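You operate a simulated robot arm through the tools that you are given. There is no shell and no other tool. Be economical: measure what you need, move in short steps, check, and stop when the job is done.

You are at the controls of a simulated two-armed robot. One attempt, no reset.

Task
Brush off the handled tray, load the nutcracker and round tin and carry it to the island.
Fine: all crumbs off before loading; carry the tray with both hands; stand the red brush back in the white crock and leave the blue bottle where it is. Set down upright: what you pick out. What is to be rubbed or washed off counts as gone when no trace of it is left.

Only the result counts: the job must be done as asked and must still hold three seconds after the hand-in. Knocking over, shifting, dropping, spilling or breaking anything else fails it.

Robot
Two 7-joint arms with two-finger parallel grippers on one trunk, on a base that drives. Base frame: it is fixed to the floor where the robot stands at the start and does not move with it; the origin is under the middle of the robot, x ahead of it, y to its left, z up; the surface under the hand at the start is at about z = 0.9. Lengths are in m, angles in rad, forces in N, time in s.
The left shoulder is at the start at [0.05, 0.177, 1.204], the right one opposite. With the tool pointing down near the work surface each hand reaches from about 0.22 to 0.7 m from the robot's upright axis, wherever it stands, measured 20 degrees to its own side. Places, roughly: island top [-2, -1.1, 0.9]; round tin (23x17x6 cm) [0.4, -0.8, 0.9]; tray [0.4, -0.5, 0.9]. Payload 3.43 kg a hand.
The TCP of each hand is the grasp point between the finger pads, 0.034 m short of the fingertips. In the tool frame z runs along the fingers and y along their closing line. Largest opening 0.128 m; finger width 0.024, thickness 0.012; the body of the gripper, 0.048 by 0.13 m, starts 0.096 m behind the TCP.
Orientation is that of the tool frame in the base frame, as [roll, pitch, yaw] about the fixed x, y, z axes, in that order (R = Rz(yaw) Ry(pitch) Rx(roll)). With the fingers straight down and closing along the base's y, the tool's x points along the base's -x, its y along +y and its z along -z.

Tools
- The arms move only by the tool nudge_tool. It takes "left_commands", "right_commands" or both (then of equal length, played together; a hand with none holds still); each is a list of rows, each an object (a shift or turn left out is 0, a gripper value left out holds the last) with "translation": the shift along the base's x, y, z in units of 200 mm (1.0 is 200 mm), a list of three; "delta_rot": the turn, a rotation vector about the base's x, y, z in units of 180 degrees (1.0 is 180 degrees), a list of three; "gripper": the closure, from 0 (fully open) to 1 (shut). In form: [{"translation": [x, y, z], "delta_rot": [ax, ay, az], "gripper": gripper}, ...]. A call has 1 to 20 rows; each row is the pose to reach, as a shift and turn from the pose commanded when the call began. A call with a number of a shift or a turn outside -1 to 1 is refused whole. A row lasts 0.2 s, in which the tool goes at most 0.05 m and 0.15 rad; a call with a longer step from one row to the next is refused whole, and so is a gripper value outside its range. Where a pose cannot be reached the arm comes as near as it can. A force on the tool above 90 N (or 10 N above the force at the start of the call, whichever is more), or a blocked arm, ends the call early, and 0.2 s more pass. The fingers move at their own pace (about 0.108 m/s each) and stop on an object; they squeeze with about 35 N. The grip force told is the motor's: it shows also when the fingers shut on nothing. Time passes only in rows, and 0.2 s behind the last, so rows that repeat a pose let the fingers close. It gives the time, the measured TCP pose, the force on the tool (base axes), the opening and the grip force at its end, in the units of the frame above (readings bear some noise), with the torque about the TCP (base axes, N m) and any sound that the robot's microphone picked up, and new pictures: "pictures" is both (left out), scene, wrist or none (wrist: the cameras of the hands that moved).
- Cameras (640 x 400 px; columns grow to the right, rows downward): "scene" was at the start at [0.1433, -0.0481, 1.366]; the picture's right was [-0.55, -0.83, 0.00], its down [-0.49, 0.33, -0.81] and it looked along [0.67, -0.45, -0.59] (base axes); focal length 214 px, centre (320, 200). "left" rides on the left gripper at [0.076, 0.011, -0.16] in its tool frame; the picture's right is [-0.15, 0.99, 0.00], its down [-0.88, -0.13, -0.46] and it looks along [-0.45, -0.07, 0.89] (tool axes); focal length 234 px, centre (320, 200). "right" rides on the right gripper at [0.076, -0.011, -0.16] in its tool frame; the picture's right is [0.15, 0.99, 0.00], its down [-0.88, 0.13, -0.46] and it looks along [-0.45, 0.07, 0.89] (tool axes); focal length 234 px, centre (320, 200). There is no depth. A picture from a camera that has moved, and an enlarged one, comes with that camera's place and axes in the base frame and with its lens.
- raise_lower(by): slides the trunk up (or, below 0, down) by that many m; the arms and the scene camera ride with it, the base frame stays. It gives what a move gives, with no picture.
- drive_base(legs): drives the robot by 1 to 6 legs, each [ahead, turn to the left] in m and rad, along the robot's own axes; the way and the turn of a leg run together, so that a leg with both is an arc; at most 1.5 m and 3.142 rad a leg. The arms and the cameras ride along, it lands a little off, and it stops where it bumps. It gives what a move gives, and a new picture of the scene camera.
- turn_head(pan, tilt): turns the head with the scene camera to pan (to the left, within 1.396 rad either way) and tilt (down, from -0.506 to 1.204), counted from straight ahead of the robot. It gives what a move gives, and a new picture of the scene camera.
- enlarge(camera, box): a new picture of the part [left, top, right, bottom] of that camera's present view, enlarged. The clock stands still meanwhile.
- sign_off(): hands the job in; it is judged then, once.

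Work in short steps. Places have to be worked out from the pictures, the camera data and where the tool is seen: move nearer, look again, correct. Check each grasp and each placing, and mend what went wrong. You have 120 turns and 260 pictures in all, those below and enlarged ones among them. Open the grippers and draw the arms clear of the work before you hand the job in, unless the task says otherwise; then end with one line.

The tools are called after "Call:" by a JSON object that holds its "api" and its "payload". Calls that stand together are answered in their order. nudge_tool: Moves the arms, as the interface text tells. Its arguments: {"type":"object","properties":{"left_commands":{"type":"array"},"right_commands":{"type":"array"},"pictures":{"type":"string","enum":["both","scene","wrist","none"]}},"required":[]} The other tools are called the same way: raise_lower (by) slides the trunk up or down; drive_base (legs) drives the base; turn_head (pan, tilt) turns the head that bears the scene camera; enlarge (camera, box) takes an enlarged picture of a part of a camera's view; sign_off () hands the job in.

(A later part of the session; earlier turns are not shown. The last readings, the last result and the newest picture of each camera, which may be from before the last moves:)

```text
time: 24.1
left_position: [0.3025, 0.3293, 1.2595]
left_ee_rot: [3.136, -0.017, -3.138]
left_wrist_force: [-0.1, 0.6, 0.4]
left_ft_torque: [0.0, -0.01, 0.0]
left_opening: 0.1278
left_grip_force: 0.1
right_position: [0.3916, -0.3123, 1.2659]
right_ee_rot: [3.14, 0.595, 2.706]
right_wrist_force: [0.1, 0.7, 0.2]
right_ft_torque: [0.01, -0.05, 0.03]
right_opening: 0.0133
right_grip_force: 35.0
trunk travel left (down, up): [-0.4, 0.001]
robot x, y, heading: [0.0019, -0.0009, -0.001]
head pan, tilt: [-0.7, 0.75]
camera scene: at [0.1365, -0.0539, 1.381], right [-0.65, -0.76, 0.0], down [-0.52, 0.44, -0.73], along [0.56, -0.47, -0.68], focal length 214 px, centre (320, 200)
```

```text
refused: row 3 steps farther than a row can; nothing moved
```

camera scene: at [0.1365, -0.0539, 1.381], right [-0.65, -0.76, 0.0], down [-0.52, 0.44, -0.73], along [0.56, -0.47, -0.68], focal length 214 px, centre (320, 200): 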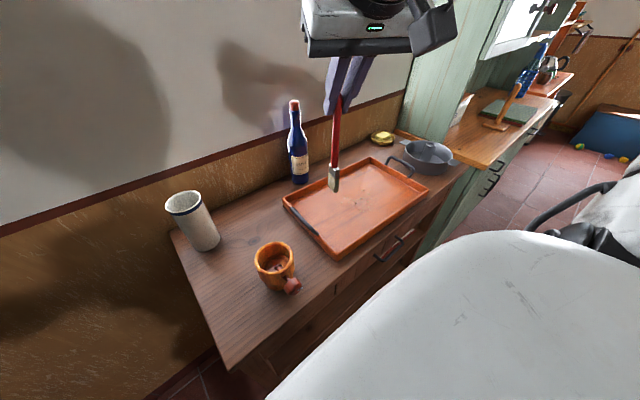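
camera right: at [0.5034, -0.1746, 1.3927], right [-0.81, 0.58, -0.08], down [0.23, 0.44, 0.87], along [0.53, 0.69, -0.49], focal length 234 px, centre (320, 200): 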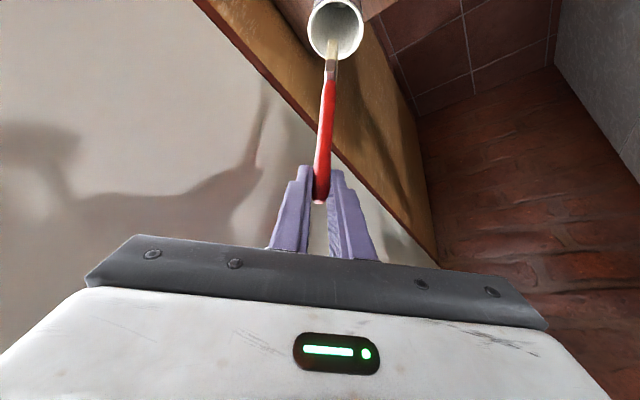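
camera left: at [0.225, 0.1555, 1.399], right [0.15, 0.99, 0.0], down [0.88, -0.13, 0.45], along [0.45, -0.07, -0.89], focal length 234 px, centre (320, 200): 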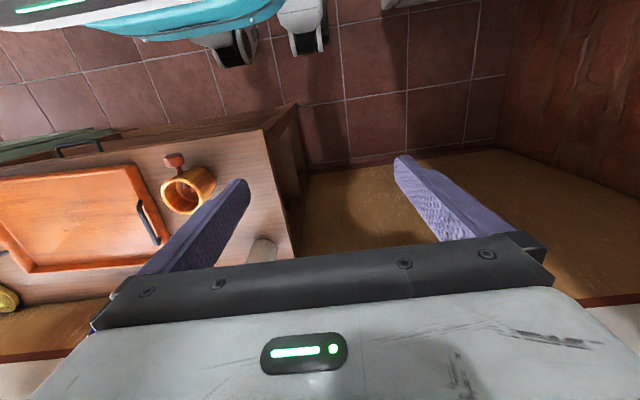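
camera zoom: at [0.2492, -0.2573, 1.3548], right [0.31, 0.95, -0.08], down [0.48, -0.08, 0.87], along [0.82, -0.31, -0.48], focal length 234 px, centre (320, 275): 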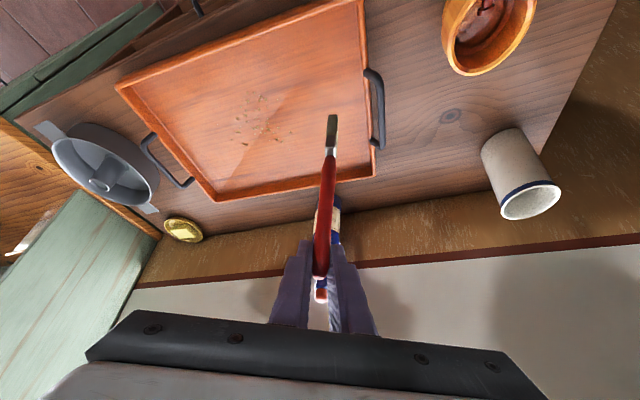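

Splitting the steps finer.

Call:
{"api": "nudge_tool", "payload": {"right_commands": [{"translation": [0.16, -0.16, 0]}, {"translation": [0.32, -0.32, 0]}, {"translation": [0.48, -0.48, -0.05]}, {"translation": [0.5, -0.49, -0.25]}, {"translation": [0.5, -0.49, -0.45]}, {"translation": [0.5, -0.49, -0.6]}, {"translation": [0.5, -0.49, -0.7]}, {"translation": [0.5, -0.49, -0.7]}]}}

Call:
{"api": "enlarge", "payload": {"camera": "scene", "box": [270, 130, 450, 260]}}

```text
time: 25.9
left_position: [0.3036, 0.3293, 1.2615]
left_ee_rot: [3.136, -0.019, -3.138]
left_wrist_force: [0.0, 0.6, -0.1]
left_ft_torque: [0.0, -0.01, 0.01]
left_opening: 0.128
left_grip_force: 0.1
right_position: [0.4912, -0.4116, 1.125]
right_ee_rot: [3.139, 0.596, 2.705]
right_wrist_force: [0.1, -0.1, 0.1]
right_ft_torque: [0.02, -0.02, -0.01]
right_opening: 0.0133
right_grip_force: 35.5
trunk travel left (down, up): [-0.4, 0.001]
robot x, y, heading: [0.0049, -0.0038, -0.014]
head pan, tilt: [-0.7, 0.75]
camera scene: at [0.1364, -0.0539, 1.381], right [-0.65, -0.76, 0.0], down [-0.52, 0.44, -0.73], along [0.56, -0.47, -0.68], focal length 214 px, centre (320, 200)
camera right: at [0.3493, -0.357, 1.2137], right [0.31, 0.95, -0.08], down [0.48, -0.08, 0.87], along [0.82, -0.31, -0.48], focal length 234 px, centre (320, 200)
```

scene: 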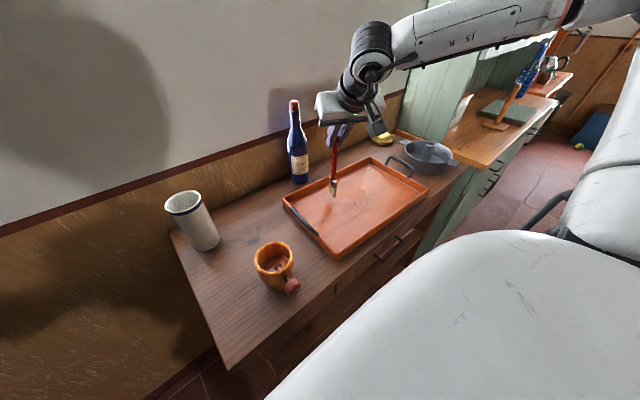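
right: 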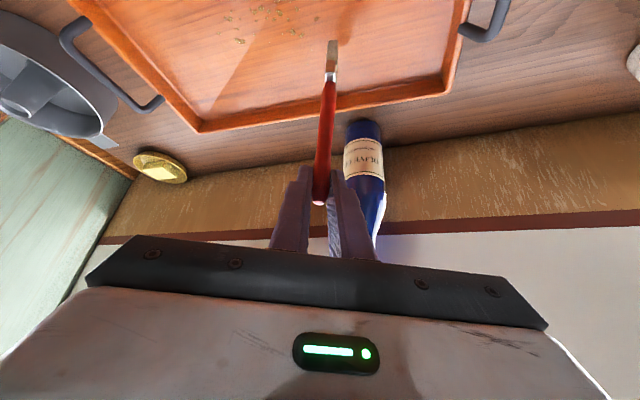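

```text
3.08 times, centred on (360, 195) of scene
camera zoom: at [0.1364, -0.0539, 1.381], right [-0.65, -0.76, 0.0], down [-0.52, 0.44, -0.73], along [0.56, -0.47, -0.68], focal length 660 px, centre (197, 215)
```

zoom: 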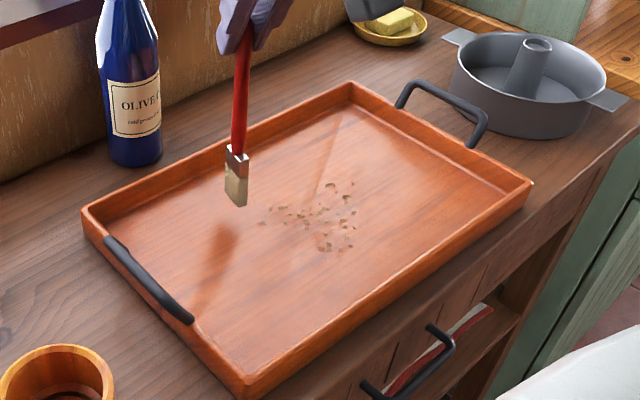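

Bristle tip is at z≈0.93 over (0.49,-0.41). I lower gently until a contact force shows.

Call:
{"api": "nudge_tool", "payload": {"right_commands": [{"translation": [0, 0, -0.05]}, {"translation": [0, 0, -0.09]}, {"translation": [0, 0, -0.12]}, {"translation": [0, 0, -0.12]}], "pictures": "none"}}

Call:
{"api": "enlarge", "payload": {"camera": "scene", "box": [270, 130, 450, 260]}}

```text
time: 26.9
left_position: [0.3024, 0.3295, 1.2607]
left_ee_rot: [3.137, -0.017, -3.139]
left_wrist_force: [-0.2, 0.0, 0.7]
left_ft_torque: [-0.01, -0.02, 0.0]
left_opening: 0.128
left_grip_force: 0.1
right_position: [0.4925, -0.411, 1.1025]
right_ee_rot: [3.141, 0.596, 2.705]
right_wrist_force: [-0.8, 0.1, 3.2]
right_ft_torque: [-0.04, 0.01, 0.01]
right_opening: 0.0136
right_grip_force: 34.9
trunk travel left (down, up): [-0.4, 0.001]
robot x, y, heading: [0.0048, -0.0031, -0.009]
head pan, tilt: [-0.7, 0.75]
```

```text
3.08 times, centred on (360, 195) of scene
camera zoom: at [0.1362, -0.0538, 1.3811], right [-0.65, -0.76, 0.0], down [-0.52, 0.44, -0.73], along [0.56, -0.47, -0.68], focal length 660 px, centre (197, 215)
```

zoom: 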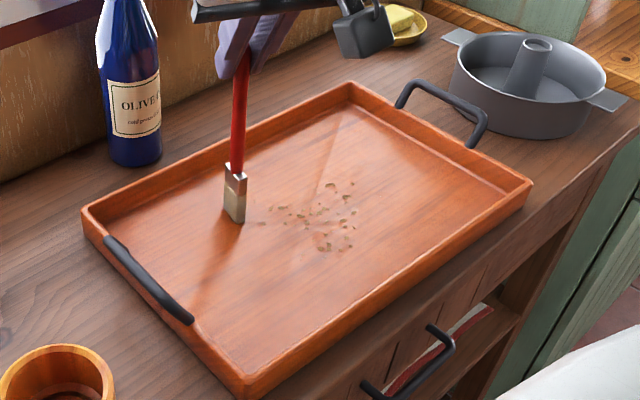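

Contact at 3 N with TCP z≈1.1025. First three passes along y in 2 cm lanes.

Call:
{"api": "nudge_tool", "payload": {"right_commands": [{"translation": [0, -0.15, -0.125]}, {"translation": [0, -0.3, -0.01]}, {"translation": [0, -0.45, -0.01]}, {"translation": [0, -0.6, -0.01]}, {"translation": [0, -0.75, -0.01]}, {"translation": [-0.1, -0.75, -0.01]}, {"translation": [-0.1, -0.6, -0.01]}, {"translation": [-0.1, -0.45, -0.01]}, {"translation": [-0.1, -0.3, -0.01]}, {"translation": [-0.1, -0.15, -0.01]}, {"translation": [-0.1, 0, -0.01]}, {"translation": [-0.2, 0, -0.01]}, {"translation": [-0.2, -0.15, -0.01]}, {"translation": [-0.2, -0.3, -0.01]}, {"translation": [-0.2, -0.45, -0.01]}, {"translation": [-0.2, -0.6, -0.01]}, {"translation": [-0.2, -0.75, -0.01]}], "pictures": "none"}}

Call:
{"api": "enlarge", "payload": {"camera": "scene", "box": [270, 130, 450, 260]}}

```text
time: 30.6
left_position: [0.3028, 0.3284, 1.2612]
left_ee_rot: [3.136, -0.016, -3.139]
left_wrist_force: [0.5, -0.7, -0.3]
left_ft_torque: [-0.01, 0.01, -0.01]
left_opening: 0.128
left_grip_force: 0.0
right_position: [0.4514, -0.561, 1.0989]
right_ee_rot: [3.141, 0.595, 2.706]
right_wrist_force: [-1.1, -1.1, -0.5]
right_ft_torque: [-0.02, 0.04, 0.0]
right_opening: 0.0137
right_grip_force: 35.7
trunk travel left (down, up): [-0.4, 0.001]
robot x, y, heading: [0.0026, 0.0024, -0.006]
head pan, tilt: [-0.7, 0.75]
```

```text
3.08 times, centred on (360, 195) of scene
camera zoom: at [0.1365, -0.0544, 1.3809], right [-0.65, -0.76, 0.0], down [-0.52, 0.44, -0.73], along [0.56, -0.47, -0.68], focal length 660 px, centre (197, 215)
```

zoom: 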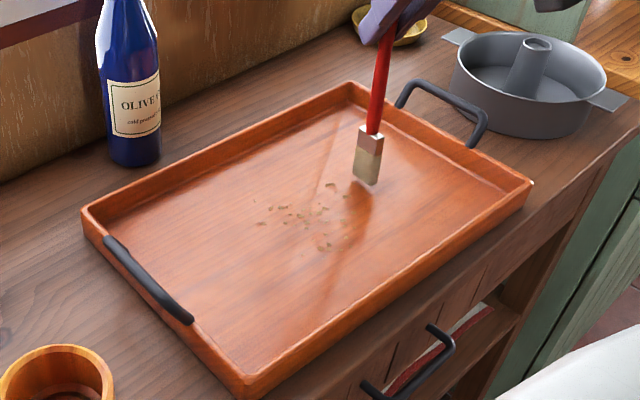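

The first row pressed deeper than meant (25 mm), but the brush still stands on the floor and some crumbs fade. I check contact height by lowering slightly.

Call:
{"api": "nudge_tool", "payload": {"right_commands": [{"translation": [0, 0, -0.02]}, {"translation": [0, 0, -0.03]}], "pictures": "wrist"}}

```text
time: 31.1
left_position: [0.3041, 0.3283, 1.2599]
left_ee_rot: [3.136, -0.018, -3.139]
left_wrist_force: [-0.6, 0.2, 0.1]
left_ft_torque: [-0.04, -0.02, -0.01]
left_opening: 0.128
left_grip_force: 0.1
right_position: [0.4515, -0.5594, 1.0919]
right_ee_rot: [3.14, 0.594, 2.704]
right_wrist_force: [0.5, -0.1, 0.1]
right_ft_torque: [0.0, -0.01, -0.01]
right_opening: 0.0136
right_grip_force: 34.9
trunk travel left (down, up): [-0.4, 0.001]
robot x, y, heading: [0.0068, 0.0014, -0.009]
head pan, tilt: [-0.7, 0.75]
camera right: at [0.3088, -0.5046, 1.1819], right [0.31, 0.95, -0.08], down [0.48, -0.08, 0.87], along [0.82, -0.31, -0.48], focal length 234 px, centre (320, 200)
```

right: 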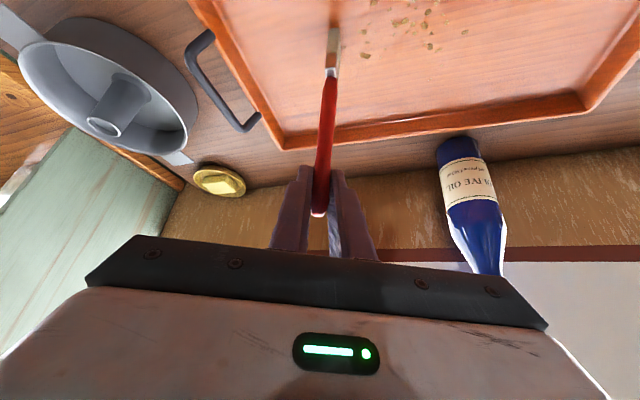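

No contact yet; the brush slid up in the grip about 1–2 cm. Lowering further in small steps.

Call:
{"api": "nudge_tool", "payload": {"right_commands": [{"translation": [0, 0, -0.02]}, {"translation": [0, 0, -0.035]}, {"translation": [0, 0, -0.035]}], "pictures": "none"}}

```text
time: 31.9
left_position: [0.3006, 0.3314, 1.26]
left_ee_rot: [3.137, -0.016, -3.139]
left_wrist_force: [0.4, -0.8, 0.2]
left_ft_torque: [0.05, 0.02, -0.02]
left_opening: 0.1283
left_grip_force: 0.0
right_position: [0.4526, -0.5584, 1.0918]
right_ee_rot: [3.14, 0.606, 2.708]
right_wrist_force: [-3.4, -0.4, 23.6]
right_ft_torque: [0.03, 0.52, 0.02]
right_opening: 0.0137
right_grip_force: 35.1
trunk travel left (down, up): [-0.4, 0.001]
robot x, y, heading: [0.0025, -0.0011, -0.007]
head pan, tilt: [-0.7, 0.75]
```

Contact now at TCP z≈1.092. I ease to ~10 N press and sweep three lanes (x 0.45, 0.43, 0.41).

Call:
{"api": "nudge_tool", "payload": {"right_commands": [{"translation": [0, 0, 0.02]}, {"translation": [0, 0.15, 0.02]}, {"translation": [0, 0.3, 0.02]}, {"translation": [0, 0.45, 0.02]}, {"translation": [0, 0.6, 0.02]}, {"translation": [0, 0.75, 0.02]}, {"translation": [-0.1, 0.75, 0.02]}, {"translation": [-0.1, 0.6, 0.02]}, {"translation": [-0.1, 0.45, 0.02]}, {"translation": [-0.1, 0.3, 0.02]}, {"translation": [-0.1, 0.15, 0.02]}, {"translation": [-0.1, 0, 0.02]}, {"translation": [-0.2, 0, 0.02]}, {"translation": [-0.2, 0.15, 0.02]}, {"translation": [-0.2, 0.3, 0.02]}, {"translation": [-0.2, 0.45, 0.02]}, {"translation": [-0.2, 0.6, 0.02]}, {"translation": [-0.2, 0.75, 0.02]}], "pictures": "none"}}

Call:
{"api": "enlarge", "payload": {"camera": "scene", "box": [270, 130, 450, 260]}}

```text
time: 35.8
left_position: [0.3025, 0.3301, 1.2604]
left_ee_rot: [3.138, -0.016, -3.137]
left_wrist_force: [-0.6, -0.5, 0.5]
left_ft_torque: [-0.02, 0.0, -0.01]
left_opening: 0.1279
left_grip_force: 0.1
right_position: [0.4122, -0.4112, 1.0907]
right_ee_rot: [-3.14, 0.603, 2.706]
right_wrist_force: [0.4, -6.9, 18.0]
right_ft_torque: [-1.13, -0.22, 0.01]
right_opening: 0.0137
right_grip_force: 35.0
trunk travel left (down, up): [-0.4, 0.001]
robot x, y, heading: [0.0033, -0.0003, -0.005]
head pan, tilt: [-0.7, 0.75]
```

```text
3.08 times, centred on (360, 195) of scene
camera zoom: at [0.1355, -0.053, 1.3813], right [-0.65, -0.76, 0.0], down [-0.52, 0.44, -0.73], along [0.56, -0.48, -0.68], focal length 660 px, centre (197, 215)
```

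zoom: 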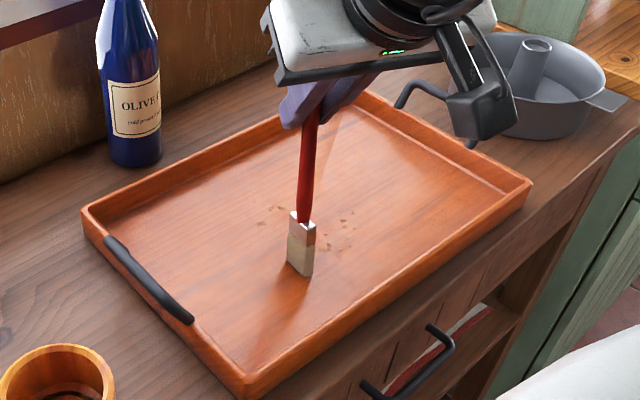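

Crumbs are fading; tray hasn't moved. Next lanes at x 0.39, 0.375, then back at 0.40.

Call:
{"api": "nudge_tool", "payload": {"right_commands": [{"translation": [-0.1, 0, 0]}, {"translation": [-0.1, -0.15, 0]}, {"translation": [-0.1, -0.3, 0]}, {"translation": [-0.1, -0.45, 0]}, {"translation": [-0.1, -0.6, 0]}, {"translation": [-0.18, -0.6, 0]}, {"translation": [-0.18, -0.45, 0]}, {"translation": [-0.18, -0.3, 0]}, {"translation": [-0.18, -0.15, 0]}, {"translation": [-0.18, 0, 0]}, {"translation": [-0.05, 0, 0]}, {"translation": [-0.05, -0.15, 0]}, {"translation": [-0.05, -0.3, 0]}, {"translation": [-0.05, -0.45, 0]}, {"translation": [-0.05, -0.6, 0]}, {"translation": [-0.05, -0.7, 0]}], "pictures": "none"}}

Call:
{"api": "enlarge", "payload": {"camera": "scene", "box": [270, 130, 450, 260]}}

```text
time: 39.1
left_position: [0.3039, 0.3287, 1.2618]
left_ee_rot: [3.136, -0.018, -3.137]
left_wrist_force: [0.5, -0.3, 0.4]
left_ft_torque: [0.02, -0.01, -0.01]
left_opening: 0.1281
left_grip_force: 0.0
right_position: [0.4013, -0.5493, 1.0907]
right_ee_rot: [3.14, 0.595, 2.705]
right_wrist_force: [0.1, 0.1, 0.3]
right_ft_torque: [0.01, 0.03, -0.02]
right_opening: 0.0135
right_grip_force: 34.7
trunk travel left (down, up): [-0.4, 0.001]
robot x, y, heading: [0.0025, 0.0005, -0.012]
head pan, tilt: [-0.7, 0.75]
```

```text
3.08 times, centred on (360, 195) of scene
camera zoom: at [0.1363, -0.0541, 1.381], right [-0.65, -0.76, 0.0], down [-0.52, 0.44, -0.73], along [0.56, -0.47, -0.68], focal length 660 px, centre (197, 215)
```

zoom: 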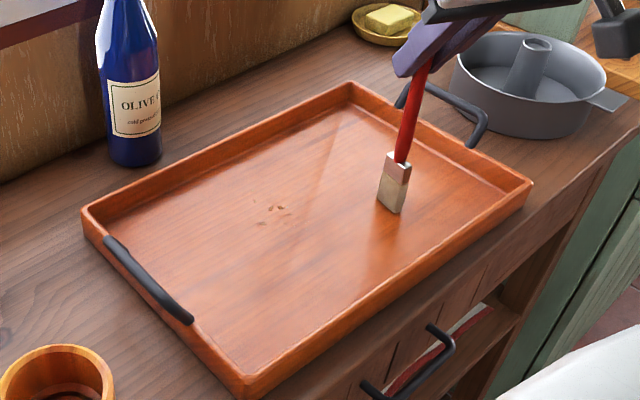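

Only a small patch remains around (0.48,-0.42…-0.46). I lower 4 mm and sweep lanes x 0.46–0.49 there.

Call:
{"api": "nudge_tool", "payload": {"right_commands": [{"translation": [0.15, 0.12, -0.02]}, {"translation": [0.295, 0.25, -0.025]}, {"translation": [0.295, 0.4, -0.025]}, {"translation": [0.295, 0.55, -0.025]}, {"translation": [0.295, 0.7, -0.025]}, {"translation": [0.37, 0.7, -0.025]}, {"translation": [0.37, 0.55, -0.025]}, {"translation": [0.37, 0.4, -0.025]}, {"translation": [0.37, 0.25, -0.025]}, {"translation": [0.445, 0.25, -0.025]}, {"translation": [0.445, 0.4, -0.025]}, {"translation": [0.445, 0.55, -0.025]}, {"translation": [0.445, 0.7, -0.025]}, {"translation": [0.4, 0.7, -0.025]}, {"translation": [0.4, 0.55, -0.025]}, {"translation": [0.4, 0.4, -0.025]}, {"translation": [0.4, 0.25, -0.025]}, {"translation": [0.35, 0.1, -0.025]}], "pictures": "none"}}

Call:
{"api": "enlarge", "payload": {"camera": "scene", "box": [270, 130, 450, 260]}}

```text
time: 43.0
left_position: [0.3025, 0.329, 1.2609]
left_ee_rot: [3.136, -0.017, -3.139]
left_wrist_force: [-0.1, 0.2, -0.2]
left_ft_torque: [0.03, -0.03, -0.01]
left_opening: 0.128
left_grip_force: 0.0
right_position: [0.4722, -0.5308, 1.086]
right_ee_rot: [3.138, 0.596, 2.704]
right_wrist_force: [0.5, 0.1, 5.5]
right_ft_torque: [0.19, -0.04, 0.02]
right_opening: 0.0139
right_grip_force: 35.1
trunk travel left (down, up): [-0.4, 0.001]
robot x, y, heading: [0.0021, -0.0011, -0.008]
head pan, tilt: [-0.7, 0.75]
```

```text
3.08 times, centred on (360, 195) of scene
camera zoom: at [0.1357, -0.0539, 1.3811], right [-0.65, -0.76, 0.0], down [-0.52, 0.44, -0.73], along [0.56, -0.47, -0.68], focal length 660 px, centre (197, 215)
```

zoom: 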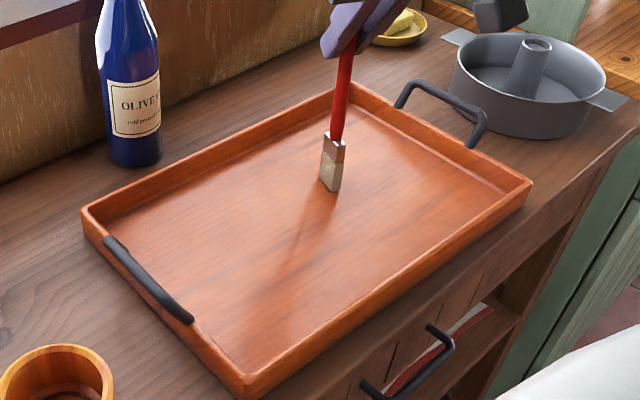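

The tray looks clean. I lift the brush off and look closely for faint traces.

Call:
{"api": "nudge_tool", "payload": {"right_commands": [{"translation": [0, 0, 0.2]}, {"translation": [-0.1, 0.1, 0.4]}, {"translation": [-0.25, 0.25, 0.55]}, {"translation": [-0.4, 0.4, 0.7]}, {"translation": [-0.4, 0.5, 0.85]}, {"translation": [-0.4, 0.5, 0.85]}], "pictures": "wrist"}}

Call:
{"api": "enlarge", "payload": {"camera": "scene", "box": [320, 160, 400, 225]}}

Call:
{"api": "enlarge", "payload": {"camera": "right", "box": [100, 0, 400, 180]}}

```text
refused: row 3 steps farther than a row can; nothing moved
```

```text
6.15 times, centred on (360, 192) of scene
camera zoom: at [0.1357, -0.0539, 1.3811], right [-0.65, -0.76, 0.0], down [-0.52, 0.44, -0.73], along [0.56, -0.47, -0.68], focal length 1320 px, centre (74, 246)
```

zoom: 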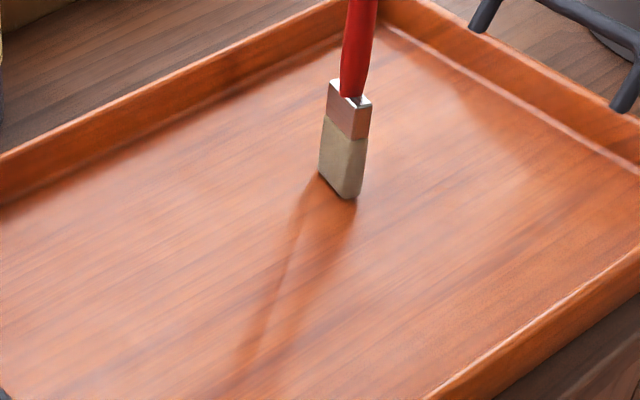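

```text
2.13 times, centred on (250, 90) of right
camera zoom: at [0.3281, -0.4755, 1.1753], right [0.31, 0.95, -0.08], down [0.48, -0.08, 0.87], along [0.82, -0.31, -0.48], focal length 500 px, centre (469, 435)
```

zoom: 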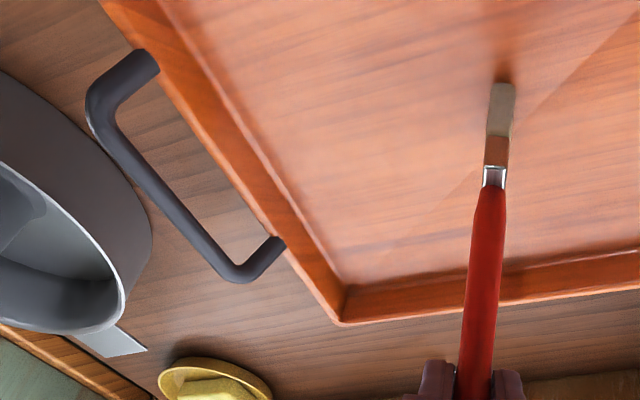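

Spotless so far. Lift with finer steps and recheck.

Call:
{"api": "nudge_tool", "payload": {"right_commands": [{"translation": [0, 0, 0.2]}, {"translation": [-0.05, 0.05, 0.4]}, {"translation": [-0.15, 0.15, 0.58]}, {"translation": [-0.28, 0.28, 0.74]}, {"translation": [-0.4, 0.4, 0.88]}, {"translation": [-0.4, 0.5, 0.9]}, {"translation": [-0.4, 0.5, 0.9]}], "pictures": "wrist"}}

Call:
{"api": "enlarge", "payload": {"camera": "scene", "box": [275, 140, 435, 260]}}

```text
time: 44.5
left_position: [0.3025, 0.3282, 1.2594]
left_ee_rot: [3.138, -0.018, -3.138]
left_wrist_force: [0.2, 0.6, 0.1]
left_ft_torque: [0.0, -0.02, 0.04]
left_opening: 0.1277
left_grip_force: 0.1
right_position: [0.3918, -0.4312, 1.2659]
right_ee_rot: [3.14, 0.596, 2.705]
right_wrist_force: [-0.1, -0.5, 0.1]
right_ft_torque: [0.02, -0.01, 0.02]
right_opening: 0.0136
right_grip_force: 35.2
trunk travel left (down, up): [-0.4, 0.001]
robot x, y, heading: [0.0034, -0.0012, -0.009]
head pan, tilt: [-0.7, 0.75]
camera right: at [0.2486, -0.377, 1.3543], right [0.31, 0.95, -0.08], down [0.48, -0.08, 0.87], along [0.82, -0.31, -0.48], focal length 234 px, centre (320, 200)
```

right: 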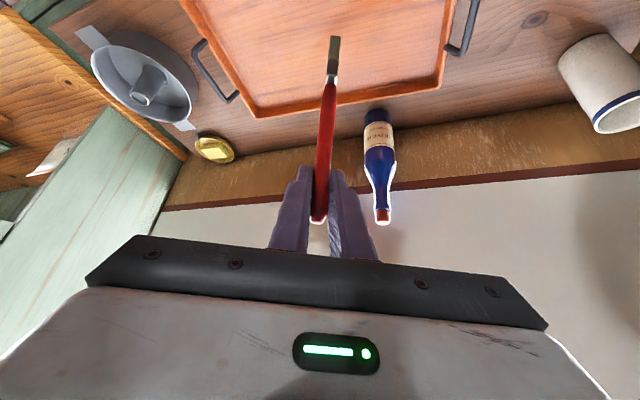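

```text
3.33 times, centred on (355, 200) of scene
camera zoom: at [0.1361, -0.0543, 1.381], right [-0.65, -0.76, 0.0], down [-0.52, 0.44, -0.73], along [0.56, -0.47, -0.68], focal length 715 px, centre (203, 200)
```

zoom: 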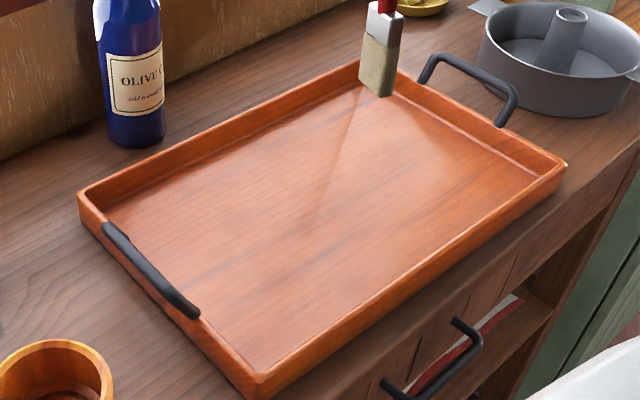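

All crumbs are gone. Now returning the brush: turn the base left by 0.14 again and retrace the path to above the crock.

Call:
{"api": "drive_base", "payload": {"legs": [[0, 0.135]]}}

```text
time: 45.5
left_position: [0.2575, 0.3658, 1.2604]
left_ee_rot: [3.133, -0.02, -3.005]
left_wrist_force: [0.3, -0.1, 0.3]
left_ft_torque: [0.02, -0.01, 0.03]
left_opening: 0.1277
left_grip_force: 0.1
right_position: [0.4478, -0.3762, 1.2658]
right_ee_rot: [3.14, 0.593, 2.84]
right_wrist_force: [0.4, 0.3, 0.2]
right_ft_torque: [-0.01, -0.01, -0.02]
right_opening: 0.0138
right_grip_force: 35.0
trunk travel left (down, up): [-0.4, 0.001]
robot x, y, heading: [0.0021, -0.0003, 0.131]
head pan, tilt: [-0.7, 0.75]
camera scene: at [0.1438, -0.0361, 1.3809], right [-0.54, -0.84, 0.0], down [-0.57, 0.37, -0.73], along [0.61, -0.4, -0.68], focal length 214 px, centre (320, 200)
```

scene: 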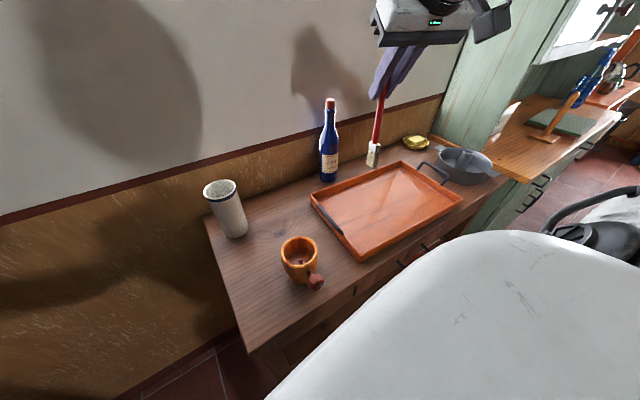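

Moving the hand left and up, yawing gradually, clear of the bottle.

Call:
{"api": "nudge_tool", "payload": {"right_commands": [{"translation": [0, 0.1, 0.05], "delta_rot": [0, 0, 0.04]}, {"translation": [0, 0.3, 0.1], "delta_rot": [0, 0, 0.08]}, {"translation": [0, 0.5, 0.17], "delta_rot": [0, 0, 0.12]}, {"translation": [0.03, 0.7, 0.17], "delta_rot": [0, 0, 0.16]}, {"translation": [0.06, 0.9, 0.17], "delta_rot": [0, 0, 0.2]}, {"translation": [0.1, 1.0, 0.17], "delta_rot": [0, 0, 0.24]}, {"translation": [0.1, 1.0, 0.17], "delta_rot": [0, 0, 0.24]}], "pictures": "none"}}

Call:
{"api": "nudge_tool", "payload": {"right_commands": [{"translation": [0.05, 0.15, 0.03], "delta_rot": [0, 0, 0.04]}, {"translation": [0.15, 0.3, 0.05], "delta_rot": [0, 0, 0.08]}, {"translation": [0.25, 0.45, 0.05], "delta_rot": [0, 0, 0.12]}, {"translation": [0.25, 0.45, 0.05], "delta_rot": [0, 0, 0.12]}], "pictures": "wrist"}}

Call:
{"api": "turn_head", "payload": {"pan": -0.2, "tilt": 0.6}}

```text
time: 47.1
left_position: [0.2559, 0.3659, 1.2607]
left_ee_rot: [3.135, -0.02, -3.005]
left_wrist_force: [0.9, 0.4, 0.0]
left_ft_torque: [0.0, -0.01, 0.0]
left_opening: 0.1282
left_grip_force: 0.0
right_position: [0.4686, -0.1767, 1.3001]
right_ee_rot: [3.141, 0.592, -2.688]
right_wrist_force: [-1.0, -0.5, 0.1]
right_ft_torque: [-0.03, 0.0, 0.03]
right_opening: 0.0136
right_grip_force: 34.5
trunk travel left (down, up): [-0.4, 0.001]
robot x, y, heading: [0.0013, -0.0018, 0.129]
head pan, tilt: [-0.7, 0.75]
```

```text
time: 48.1
left_position: [0.258, 0.365, 1.261]
left_ee_rot: [3.135, -0.018, -3.005]
left_wrist_force: [-0.2, -0.4, 0.0]
left_ft_torque: [0.0, -0.01, -0.01]
left_opening: 0.1279
left_grip_force: 0.1
right_position: [0.5176, -0.086, 1.3087]
right_ee_rot: [3.139, 0.594, -2.313]
right_wrist_force: [0.0, 0.3, 0.1]
right_ft_torque: [-0.02, -0.01, 0.0]
right_opening: 0.0135
right_grip_force: 35.0
trunk travel left (down, up): [-0.4, 0.001]
robot x, y, heading: [0.0026, 0.0021, 0.13]
head pan, tilt: [-0.7, 0.75]
camera right: at [0.4234, -0.2035, 1.3988], right [-0.81, 0.58, -0.08], down [0.23, 0.44, 0.87], along [0.54, 0.69, -0.48], focal length 234 px, centre (320, 200)
```

right: 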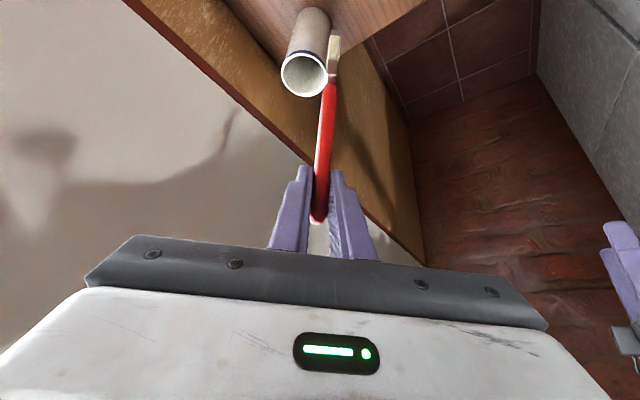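

```text
time: 49.1
left_position: [0.2578, 0.3663, 1.2602]
left_ee_rot: [3.137, -0.019, -3.006]
left_wrist_force: [0.0, 0.1, 0.0]
left_ft_torque: [0.03, 0.02, 0.01]
left_opening: 0.1281
left_grip_force: 0.1
right_position: [0.5173, -0.0846, 1.3086]
right_ee_rot: [3.14, 0.593, -2.314]
right_wrist_force: [-0.4, -0.6, -0.9]
right_ft_torque: [0.01, -0.01, 0.04]
right_opening: 0.0139
right_grip_force: 34.7
trunk travel left (down, up): [-0.4, 0.001]
robot x, y, heading: [0.0024, 0.0003, 0.131]
head pan, tilt: [-0.201, 0.6]
camera scene: at [0.1623, 0.0027, 1.3936], right [-0.07, -1.0, 0.0], down [-0.56, 0.04, -0.82], along [0.82, -0.06, -0.57], focal length 214 px, centre (320, 200)
```

scene: 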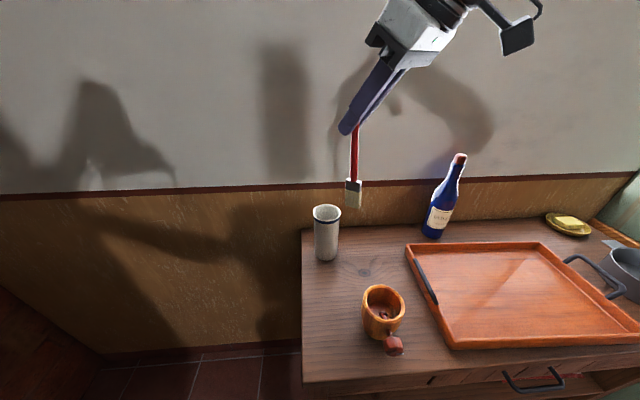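

Brush hangs near vertical with its bottom about (0.512,-0.094); crock centre ≈(0.588,-0.05). I move over the crock.

Call:
{"api": "nudge_tool", "payload": {"right_commands": [{"translation": [0.2, 0.1, -0.02]}, {"translation": [0.39, 0.21, -0.06]}, {"translation": [0.39, 0.21, -0.06]}]}}

Call:
{"api": "enlarge", "payload": {"camera": "scene", "box": [260, 90, 400, 270]}}

Call:
{"api": "enlarge", "payload": {"camera": "right", "box": [240, 0, 420, 120]}}

```text
time: 49.9
left_position: [0.2581, 0.3654, 1.2606]
left_ee_rot: [3.137, -0.02, -3.006]
left_wrist_force: [-0.2, 0.2, 0.3]
left_ft_torque: [-0.01, 0.02, -0.01]
left_opening: 0.1281
left_grip_force: 0.0
right_position: [0.5947, -0.044, 1.2963]
right_ee_rot: [3.141, 0.598, -2.316]
right_wrist_force: [0.4, -0.5, -0.9]
right_ft_torque: [0.01, 0.01, -0.02]
right_opening: 0.0139
right_grip_force: 35.5
trunk travel left (down, up): [-0.4, 0.001]
robot x, y, heading: [0.001, -0.0021, 0.128]
head pan, tilt: [-0.201, 0.6]
camera scene: at [0.1622, 0.0032, 1.3937], right [-0.07, -1.0, 0.0], down [-0.56, 0.04, -0.82], along [0.82, -0.06, -0.57], focal length 214 px, centre (320, 200)
camera right: at [0.4998, -0.1638, 1.3855], right [-0.81, 0.58, -0.08], down [0.22, 0.43, 0.87], along [0.54, 0.69, -0.48], focal length 234 px, centre (320, 200)
```

scene: 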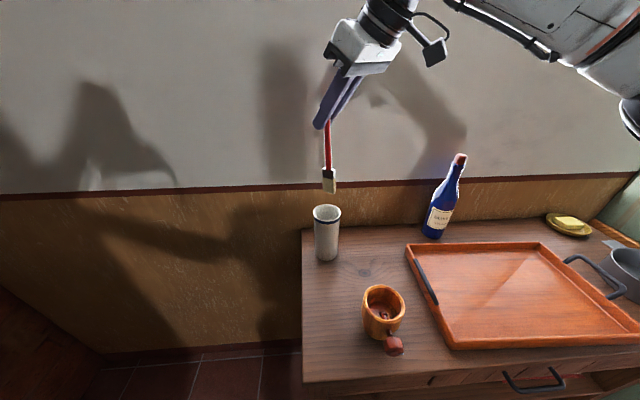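
right: 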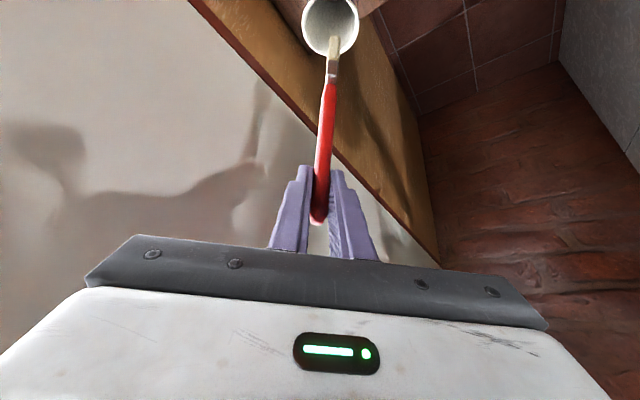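

```text
2.22 times, centred on (330, 180) of scene
camera zoom: at [0.1622, 0.0032, 1.3937], right [-0.07, -1.0, 0.0], down [-0.56, 0.04, -0.82], along [0.82, -0.06, -0.57], focal length 477 px, centre (298, 244)
```

zoom: 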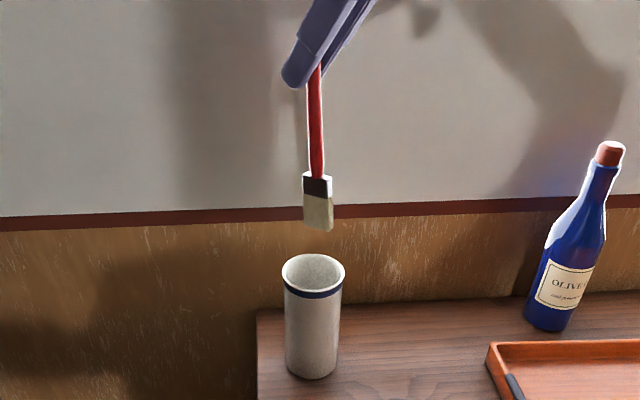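

```text
3.33 times, centred on (330, 60) of right
camera zoom: at [0.4998, -0.1638, 1.3855], right [-0.81, 0.58, -0.08], down [0.22, 0.43, 0.87], along [0.54, 0.69, -0.48], focal length 781 px, centre (287, 667)
```

zoom: 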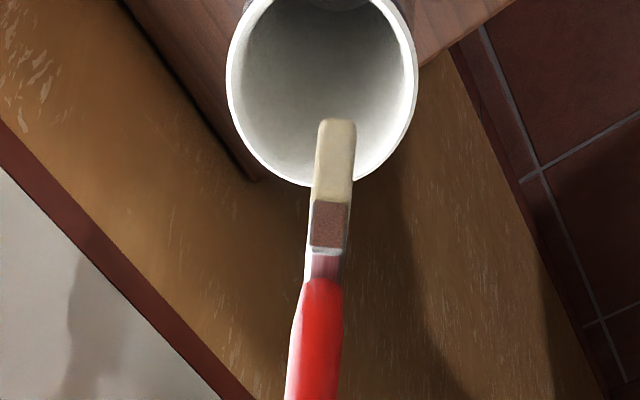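

Brush bottom ≈(0.590,-0.050), crock mouth ≈(0.597,-0.047). Shift slightly and lower until the bristles are just about at the rim.

Call:
{"api": "nudge_tool", "payload": {"right_commands": [{"translation": [0.03, 0.02, 0]}, {"translation": [0.03, 0.02, -0.13]}, {"translation": [0.03, 0.02, -0.25]}, {"translation": [0.03, 0.02, -0.25]}], "pictures": "none"}}

Call:
{"api": "enlarge", "payload": {"camera": "scene", "box": [260, 90, 400, 270]}}

Call:
{"api": "enlarge", "payload": {"camera": "right", "box": [240, 0, 420, 120]}}

```text
time: 50.9
left_position: [0.2575, 0.3667, 1.2592]
left_ee_rot: [3.137, -0.019, -3.005]
left_wrist_force: [-0.5, -0.4, -0.6]
left_ft_torque: [-0.02, 0.0, 0.01]
left_opening: 0.1278
left_grip_force: 0.1
right_position: [0.6017, -0.0385, 1.247]
right_ee_rot: [3.139, 0.594, -2.314]
right_wrist_force: [-0.1, 0.5, 0.9]
right_ft_torque: [-0.02, -0.01, -0.01]
right_opening: 0.0139
right_grip_force: 34.9
right hand out of reach, approached as far as the arm can: row 1
trunk travel left (down, up): [-0.4, 0.001]
robot x, y, heading: [0.0052, 0.0012, 0.124]
head pan, tilt: [-0.201, 0.6]
```

```text
2.22 times, centred on (330, 180) of scene
camera zoom: at [0.1623, 0.0031, 1.3936], right [-0.07, -1.0, 0.0], down [-0.56, 0.04, -0.82], along [0.82, -0.06, -0.57], focal length 477 px, centre (298, 244)
```

zoom: 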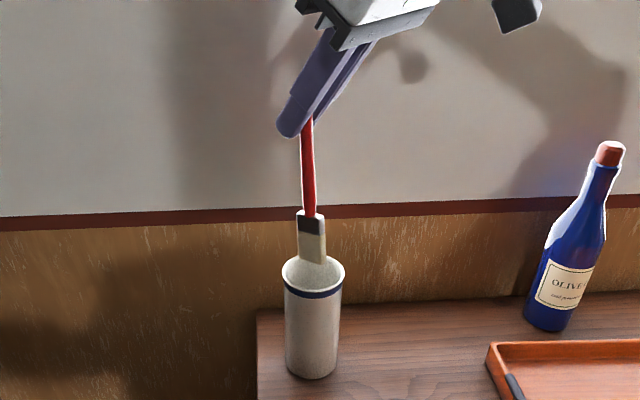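

```text
3.33 times, centred on (330, 60) of right
camera zoom: at [0.5072, -0.1582, 1.337], right [-0.81, 0.58, -0.08], down [0.23, 0.44, 0.87], along [0.54, 0.69, -0.49], focal length 781 px, centre (287, 667)
```

zoom: 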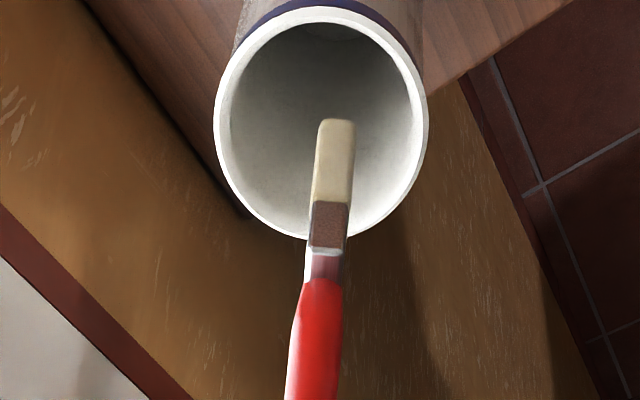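

Bristles are centred in the mouth in both views. I lower the brush slowly into the crock.

Call:
{"api": "nudge_tool", "payload": {"right_commands": [{"translation": [0, 0, -0.15]}, {"translation": [0, 0, -0.3]}, {"translation": [0, 0, -0.45]}, {"translation": [0, 0, -0.58]}, {"translation": [0, 0, -0.67]}, {"translation": [0, 0, -0.67]}]}}

Call:
{"api": "enlarge", "payload": {"camera": "scene", "box": [260, 90, 400, 270]}}

```text
time: 52.3
left_position: [0.2572, 0.3647, 1.2601]
left_ee_rot: [3.137, -0.02, -3.005]
left_wrist_force: [1.1, -0.3, -0.6]
left_ft_torque: [0.02, 0.0, 0.0]
left_opening: 0.1277
left_grip_force: 0.1
right_position: [0.6029, -0.04, 1.1116]
right_ee_rot: [3.139, 0.594, -2.314]
right_wrist_force: [0.9, 0.0, 0.3]
right_ft_torque: [0.0, 0.0, 0.0]
right_opening: 0.0135
right_grip_force: 35.3
trunk travel left (down, up): [-0.4, 0.001]
robot x, y, heading: [-0.0001, 0.0036, 0.126]
head pan, tilt: [-0.201, 0.6]
camera scene: at [0.1623, 0.003, 1.3936], right [-0.07, -1.0, 0.0], down [-0.56, 0.04, -0.82], along [0.82, -0.06, -0.57], focal length 214 px, centre (320, 200)
camera right: at [0.5079, -0.1582, 1.2014], right [-0.81, 0.58, -0.08], down [0.23, 0.44, 0.87], along [0.54, 0.69, -0.49], focal length 234 px, centre (320, 200)
```

scene: 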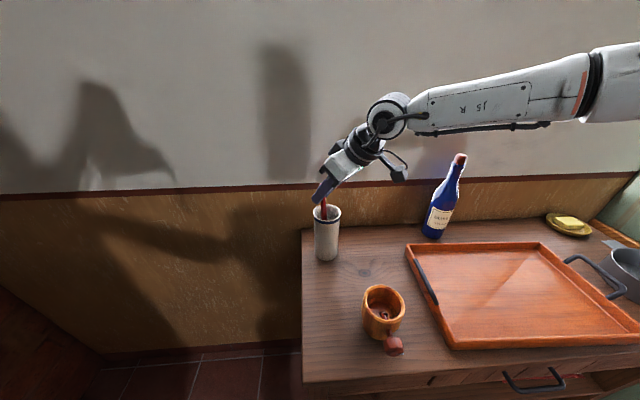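
right: 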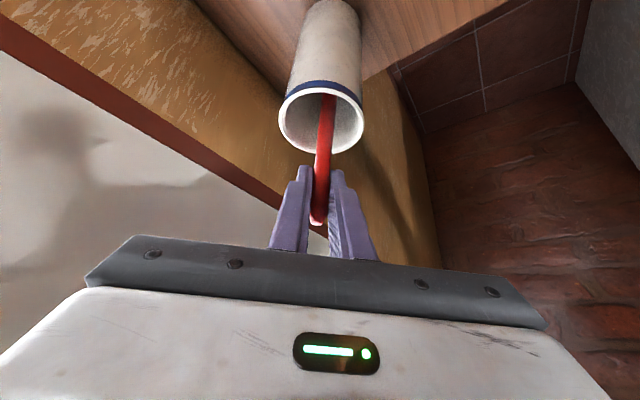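

```text
2.22 times, centred on (330, 180) of scene
camera zoom: at [0.1623, 0.003, 1.3936], right [-0.07, -1.0, 0.0], down [-0.56, 0.04, -0.82], along [0.82, -0.06, -0.57], focal length 477 px, centre (298, 244)
```

zoom: 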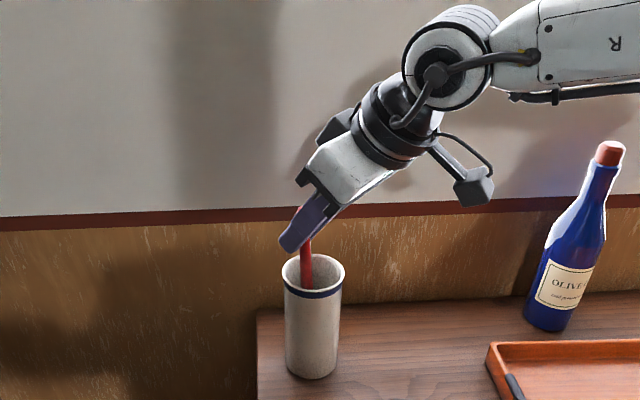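

Handle goes well into the crock. Lower 1.2 cm more, then open the fingers.

Call:
{"api": "nudge_tool", "payload": {"right_commands": [{"translation": [0, 0, -0.04]}, {"translation": [0, 0, -0.06]}, {"translation": [0, 0, -0.06]}, {"translation": [0, 0, -0.06], "gripper": 0.7}, {"translation": [0, 0, -0.06], "gripper": 0.7}, {"translation": [0, 0, -0.06], "gripper": 0.7}]}}

```text
time: 53.7
left_position: [0.2573, 0.3667, 1.2607]
left_ee_rot: [3.135, -0.019, -3.005]
left_wrist_force: [0.0, -0.3, -0.2]
left_ft_torque: [0.02, 0.0, -0.01]
left_opening: 0.1278
left_grip_force: 0.0
right_position: [0.6022, -0.041, 1.1]
right_ee_rot: [3.14, 0.594, -2.315]
right_wrist_force: [-0.2, 1.1, 0.2]
right_ft_torque: [-0.01, 0.02, 0.01]
right_opening: 0.0385
right_grip_force: 0.2
trunk travel left (down, up): [-0.4, 0.001]
robot x, y, heading: [0.0033, 0.0048, 0.122]
head pan, tilt: [-0.201, 0.6]
camera scene: at [0.1623, 0.003, 1.3936], right [-0.07, -1.0, 0.0], down [-0.56, 0.04, -0.82], along [0.82, -0.06, -0.57], focal length 214 px, centre (320, 200)
camera right: at [0.5072, -0.1588, 1.1895], right [-0.81, 0.58, -0.08], down [0.23, 0.44, 0.87], along [0.54, 0.69, -0.49], focal length 234 px, centre (320, 200)
```

scene: 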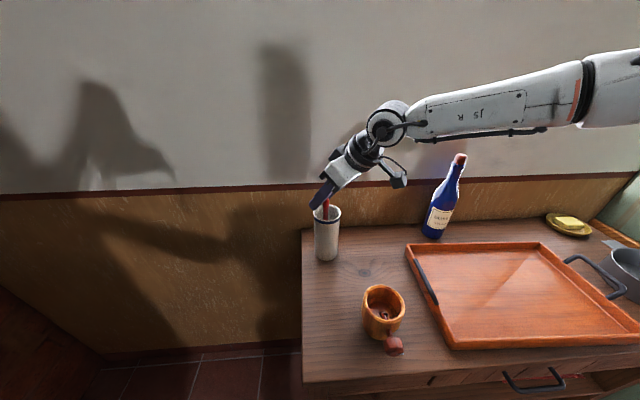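
right: 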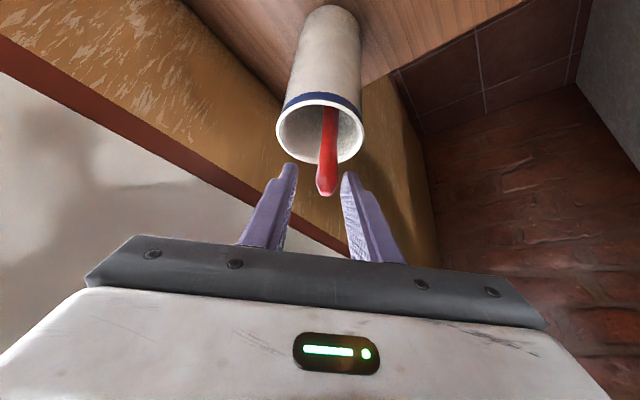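

The brush stands in the crock. I retract along the finger axis.

Call:
{"api": "nudge_tool", "payload": {"right_commands": [{"translation": [-0.04, -0.04, 0.15]}, {"translation": [-0.1, -0.1, 0.32]}, {"translation": [-0.2, -0.24, 0.48]}, {"translation": [-0.3, -0.4, 0.6], "delta_rot": [0, 0, -0.04]}, {"translation": [-0.45, -0.55, 0.6], "delta_rot": [0, 0, -0.08]}, {"translation": [-0.6, -0.7, 0.6], "delta_rot": [0, 0, -0.12]}, {"translation": [-0.6, -0.7, 0.6], "delta_rot": [0, 0, -0.12]}], "pictures": "none"}}

Call:
{"api": "enlarge", "payload": {"camera": "scene", "box": [260, 130, 460, 380]}}

```text
time: 55.3
left_position: [0.2569, 0.3662, 1.2605]
left_ee_rot: [3.134, -0.021, -3.005]
left_wrist_force: [-0.3, 0.7, 0.1]
left_ft_torque: [-0.03, 0.0, 0.0]
left_opening: 0.1277
left_grip_force: 0.1
right_position: [0.4813, -0.1804, 1.2217]
right_ee_rot: [3.141, 0.592, -2.693]
right_wrist_force: [0.4, -0.5, -1.6]
right_ft_torque: [0.0, -0.03, 0.02]
right_opening: 0.0379
right_grip_force: 0.0
trunk travel left (down, up): [-0.4, 0.001]
robot x, y, heading: [0.0033, -0.0005, 0.124]
head pan, tilt: [-0.201, 0.6]
```

```text
1.60 times, centred on (360, 255) of scene
camera zoom: at [0.1623, 0.0025, 1.3937], right [-0.07, -1.0, 0.0], down [-0.56, 0.04, -0.82], along [0.82, -0.06, -0.57], focal length 343 px, centre (256, 112)
```

zoom: 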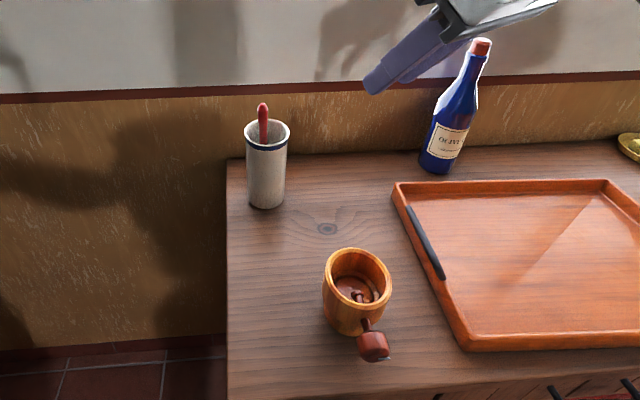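

Brush stands in the crock again, bottle untouched. Next the nutcracker: turn the base straight, then bring the right hand pointing down above the cup.

Call:
{"api": "drive_base", "payload": {"legs": [[0, -0.125]]}}

Call:
{"api": "nudge_tool", "payload": {"right_commands": [{"translation": [-0.06, 0.08, 0], "delta_rot": [-0.006, 0.0376, -0.0206], "gripper": 0.3}, {"translation": [-0.12, 0.16, 0], "delta_rot": [-0.012, 0.0752, -0.0412], "gripper": 0}, {"translation": [-0.2, 0.25, 0], "delta_rot": [-0.018, 0.1128, -0.0618]}, {"translation": [-0.27, 0.35, 0], "delta_rot": [-0.024, 0.1504, -0.0824]}, {"translation": [-0.35, 0.45, 0], "delta_rot": [-0.03, 0.188, -0.103]}, {"translation": [-0.35, 0.45, 0], "delta_rot": [-0.03, 0.188, -0.103]}]}}

```text
time: 56.3
left_position: [0.2998, 0.3297, 1.2598]
left_ee_rot: [3.135, -0.019, -3.129]
left_wrist_force: [-0.4, 0.1, -0.1]
left_ft_torque: [0.01, 0.0, 0.03]
left_opening: 0.1281
left_grip_force: 0.1
right_position: [0.4551, -0.2397, 1.2212]
right_ee_rot: [3.141, 0.595, -2.817]
right_wrist_force: [-0.4, 0.3, -0.3]
right_ft_torque: [0.01, 0.0, -0.01]
right_opening: 0.0385
right_grip_force: 0.1
trunk travel left (down, up): [-0.4, 0.001]
robot x, y, heading: [0.0047, 0.0017, -0.003]
head pan, tilt: [-0.201, 0.6]
camera scene: at [0.1601, -0.0176, 1.3938], right [-0.2, -0.98, 0.0], down [-0.55, 0.11, -0.82], along [0.81, -0.16, -0.57], focal length 214 px, centre (320, 200)
```

scene: 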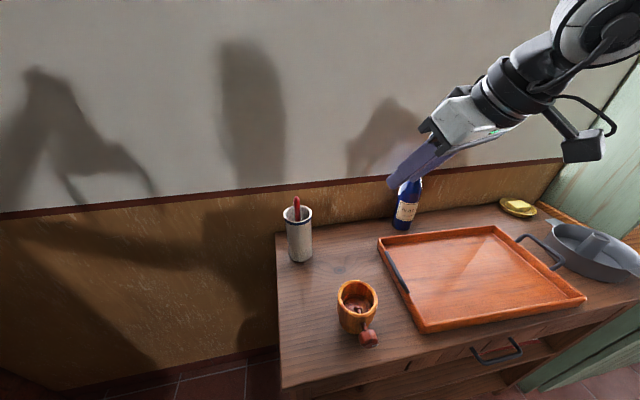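

```text
time: 57.7
left_position: [0.2991, 0.3317, 1.2597]
left_ee_rot: [3.136, -0.016, -3.13]
left_wrist_force: [-0.2, 0.5, 0.5]
left_ft_torque: [0.03, -0.02, -0.02]
left_opening: 0.1281
left_grip_force: 0.1
right_position: [0.3827, -0.1494, 1.2227]
right_ee_rot: [3.14, -0.002, 3.135]
right_wrist_force: [0.1, 0.2, -0.1]
right_ft_torque: [-0.01, -0.04, 0.0]
right_opening: 0.128
right_grip_force: 0.0
trunk travel left (down, up): [-0.4, 0.001]
robot x, y, heading: [0.0021, -0.0007, -0.0]
head pan, tilt: [-0.201, 0.6]
camera scene: at [0.1595, -0.0172, 1.3939], right [-0.2, -0.98, 0.0], down [-0.55, 0.11, -0.83], along [0.81, -0.16, -0.56], focal length 214 px, centre (320, 200)
camera right: at [0.3076, -0.1594, 1.3827], right [-0.14, 0.99, 0.0], down [0.88, 0.12, 0.45], along [0.45, 0.06, -0.89], focal length 234 px, centre (320, 200)
```

scene: 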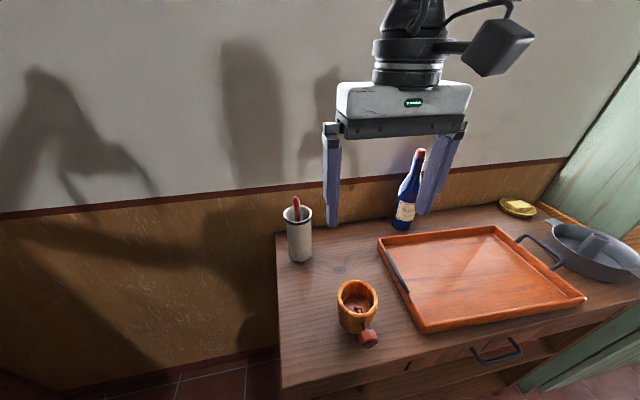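
right: 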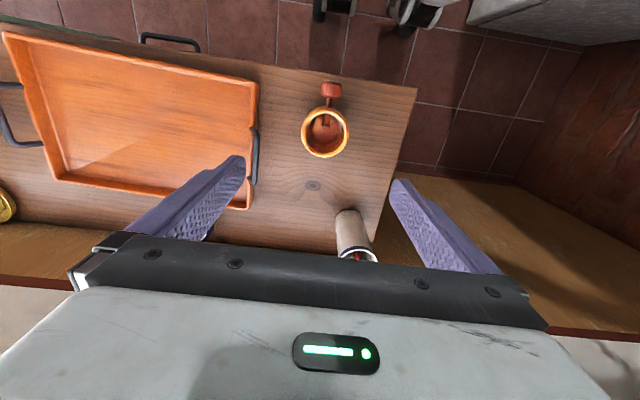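

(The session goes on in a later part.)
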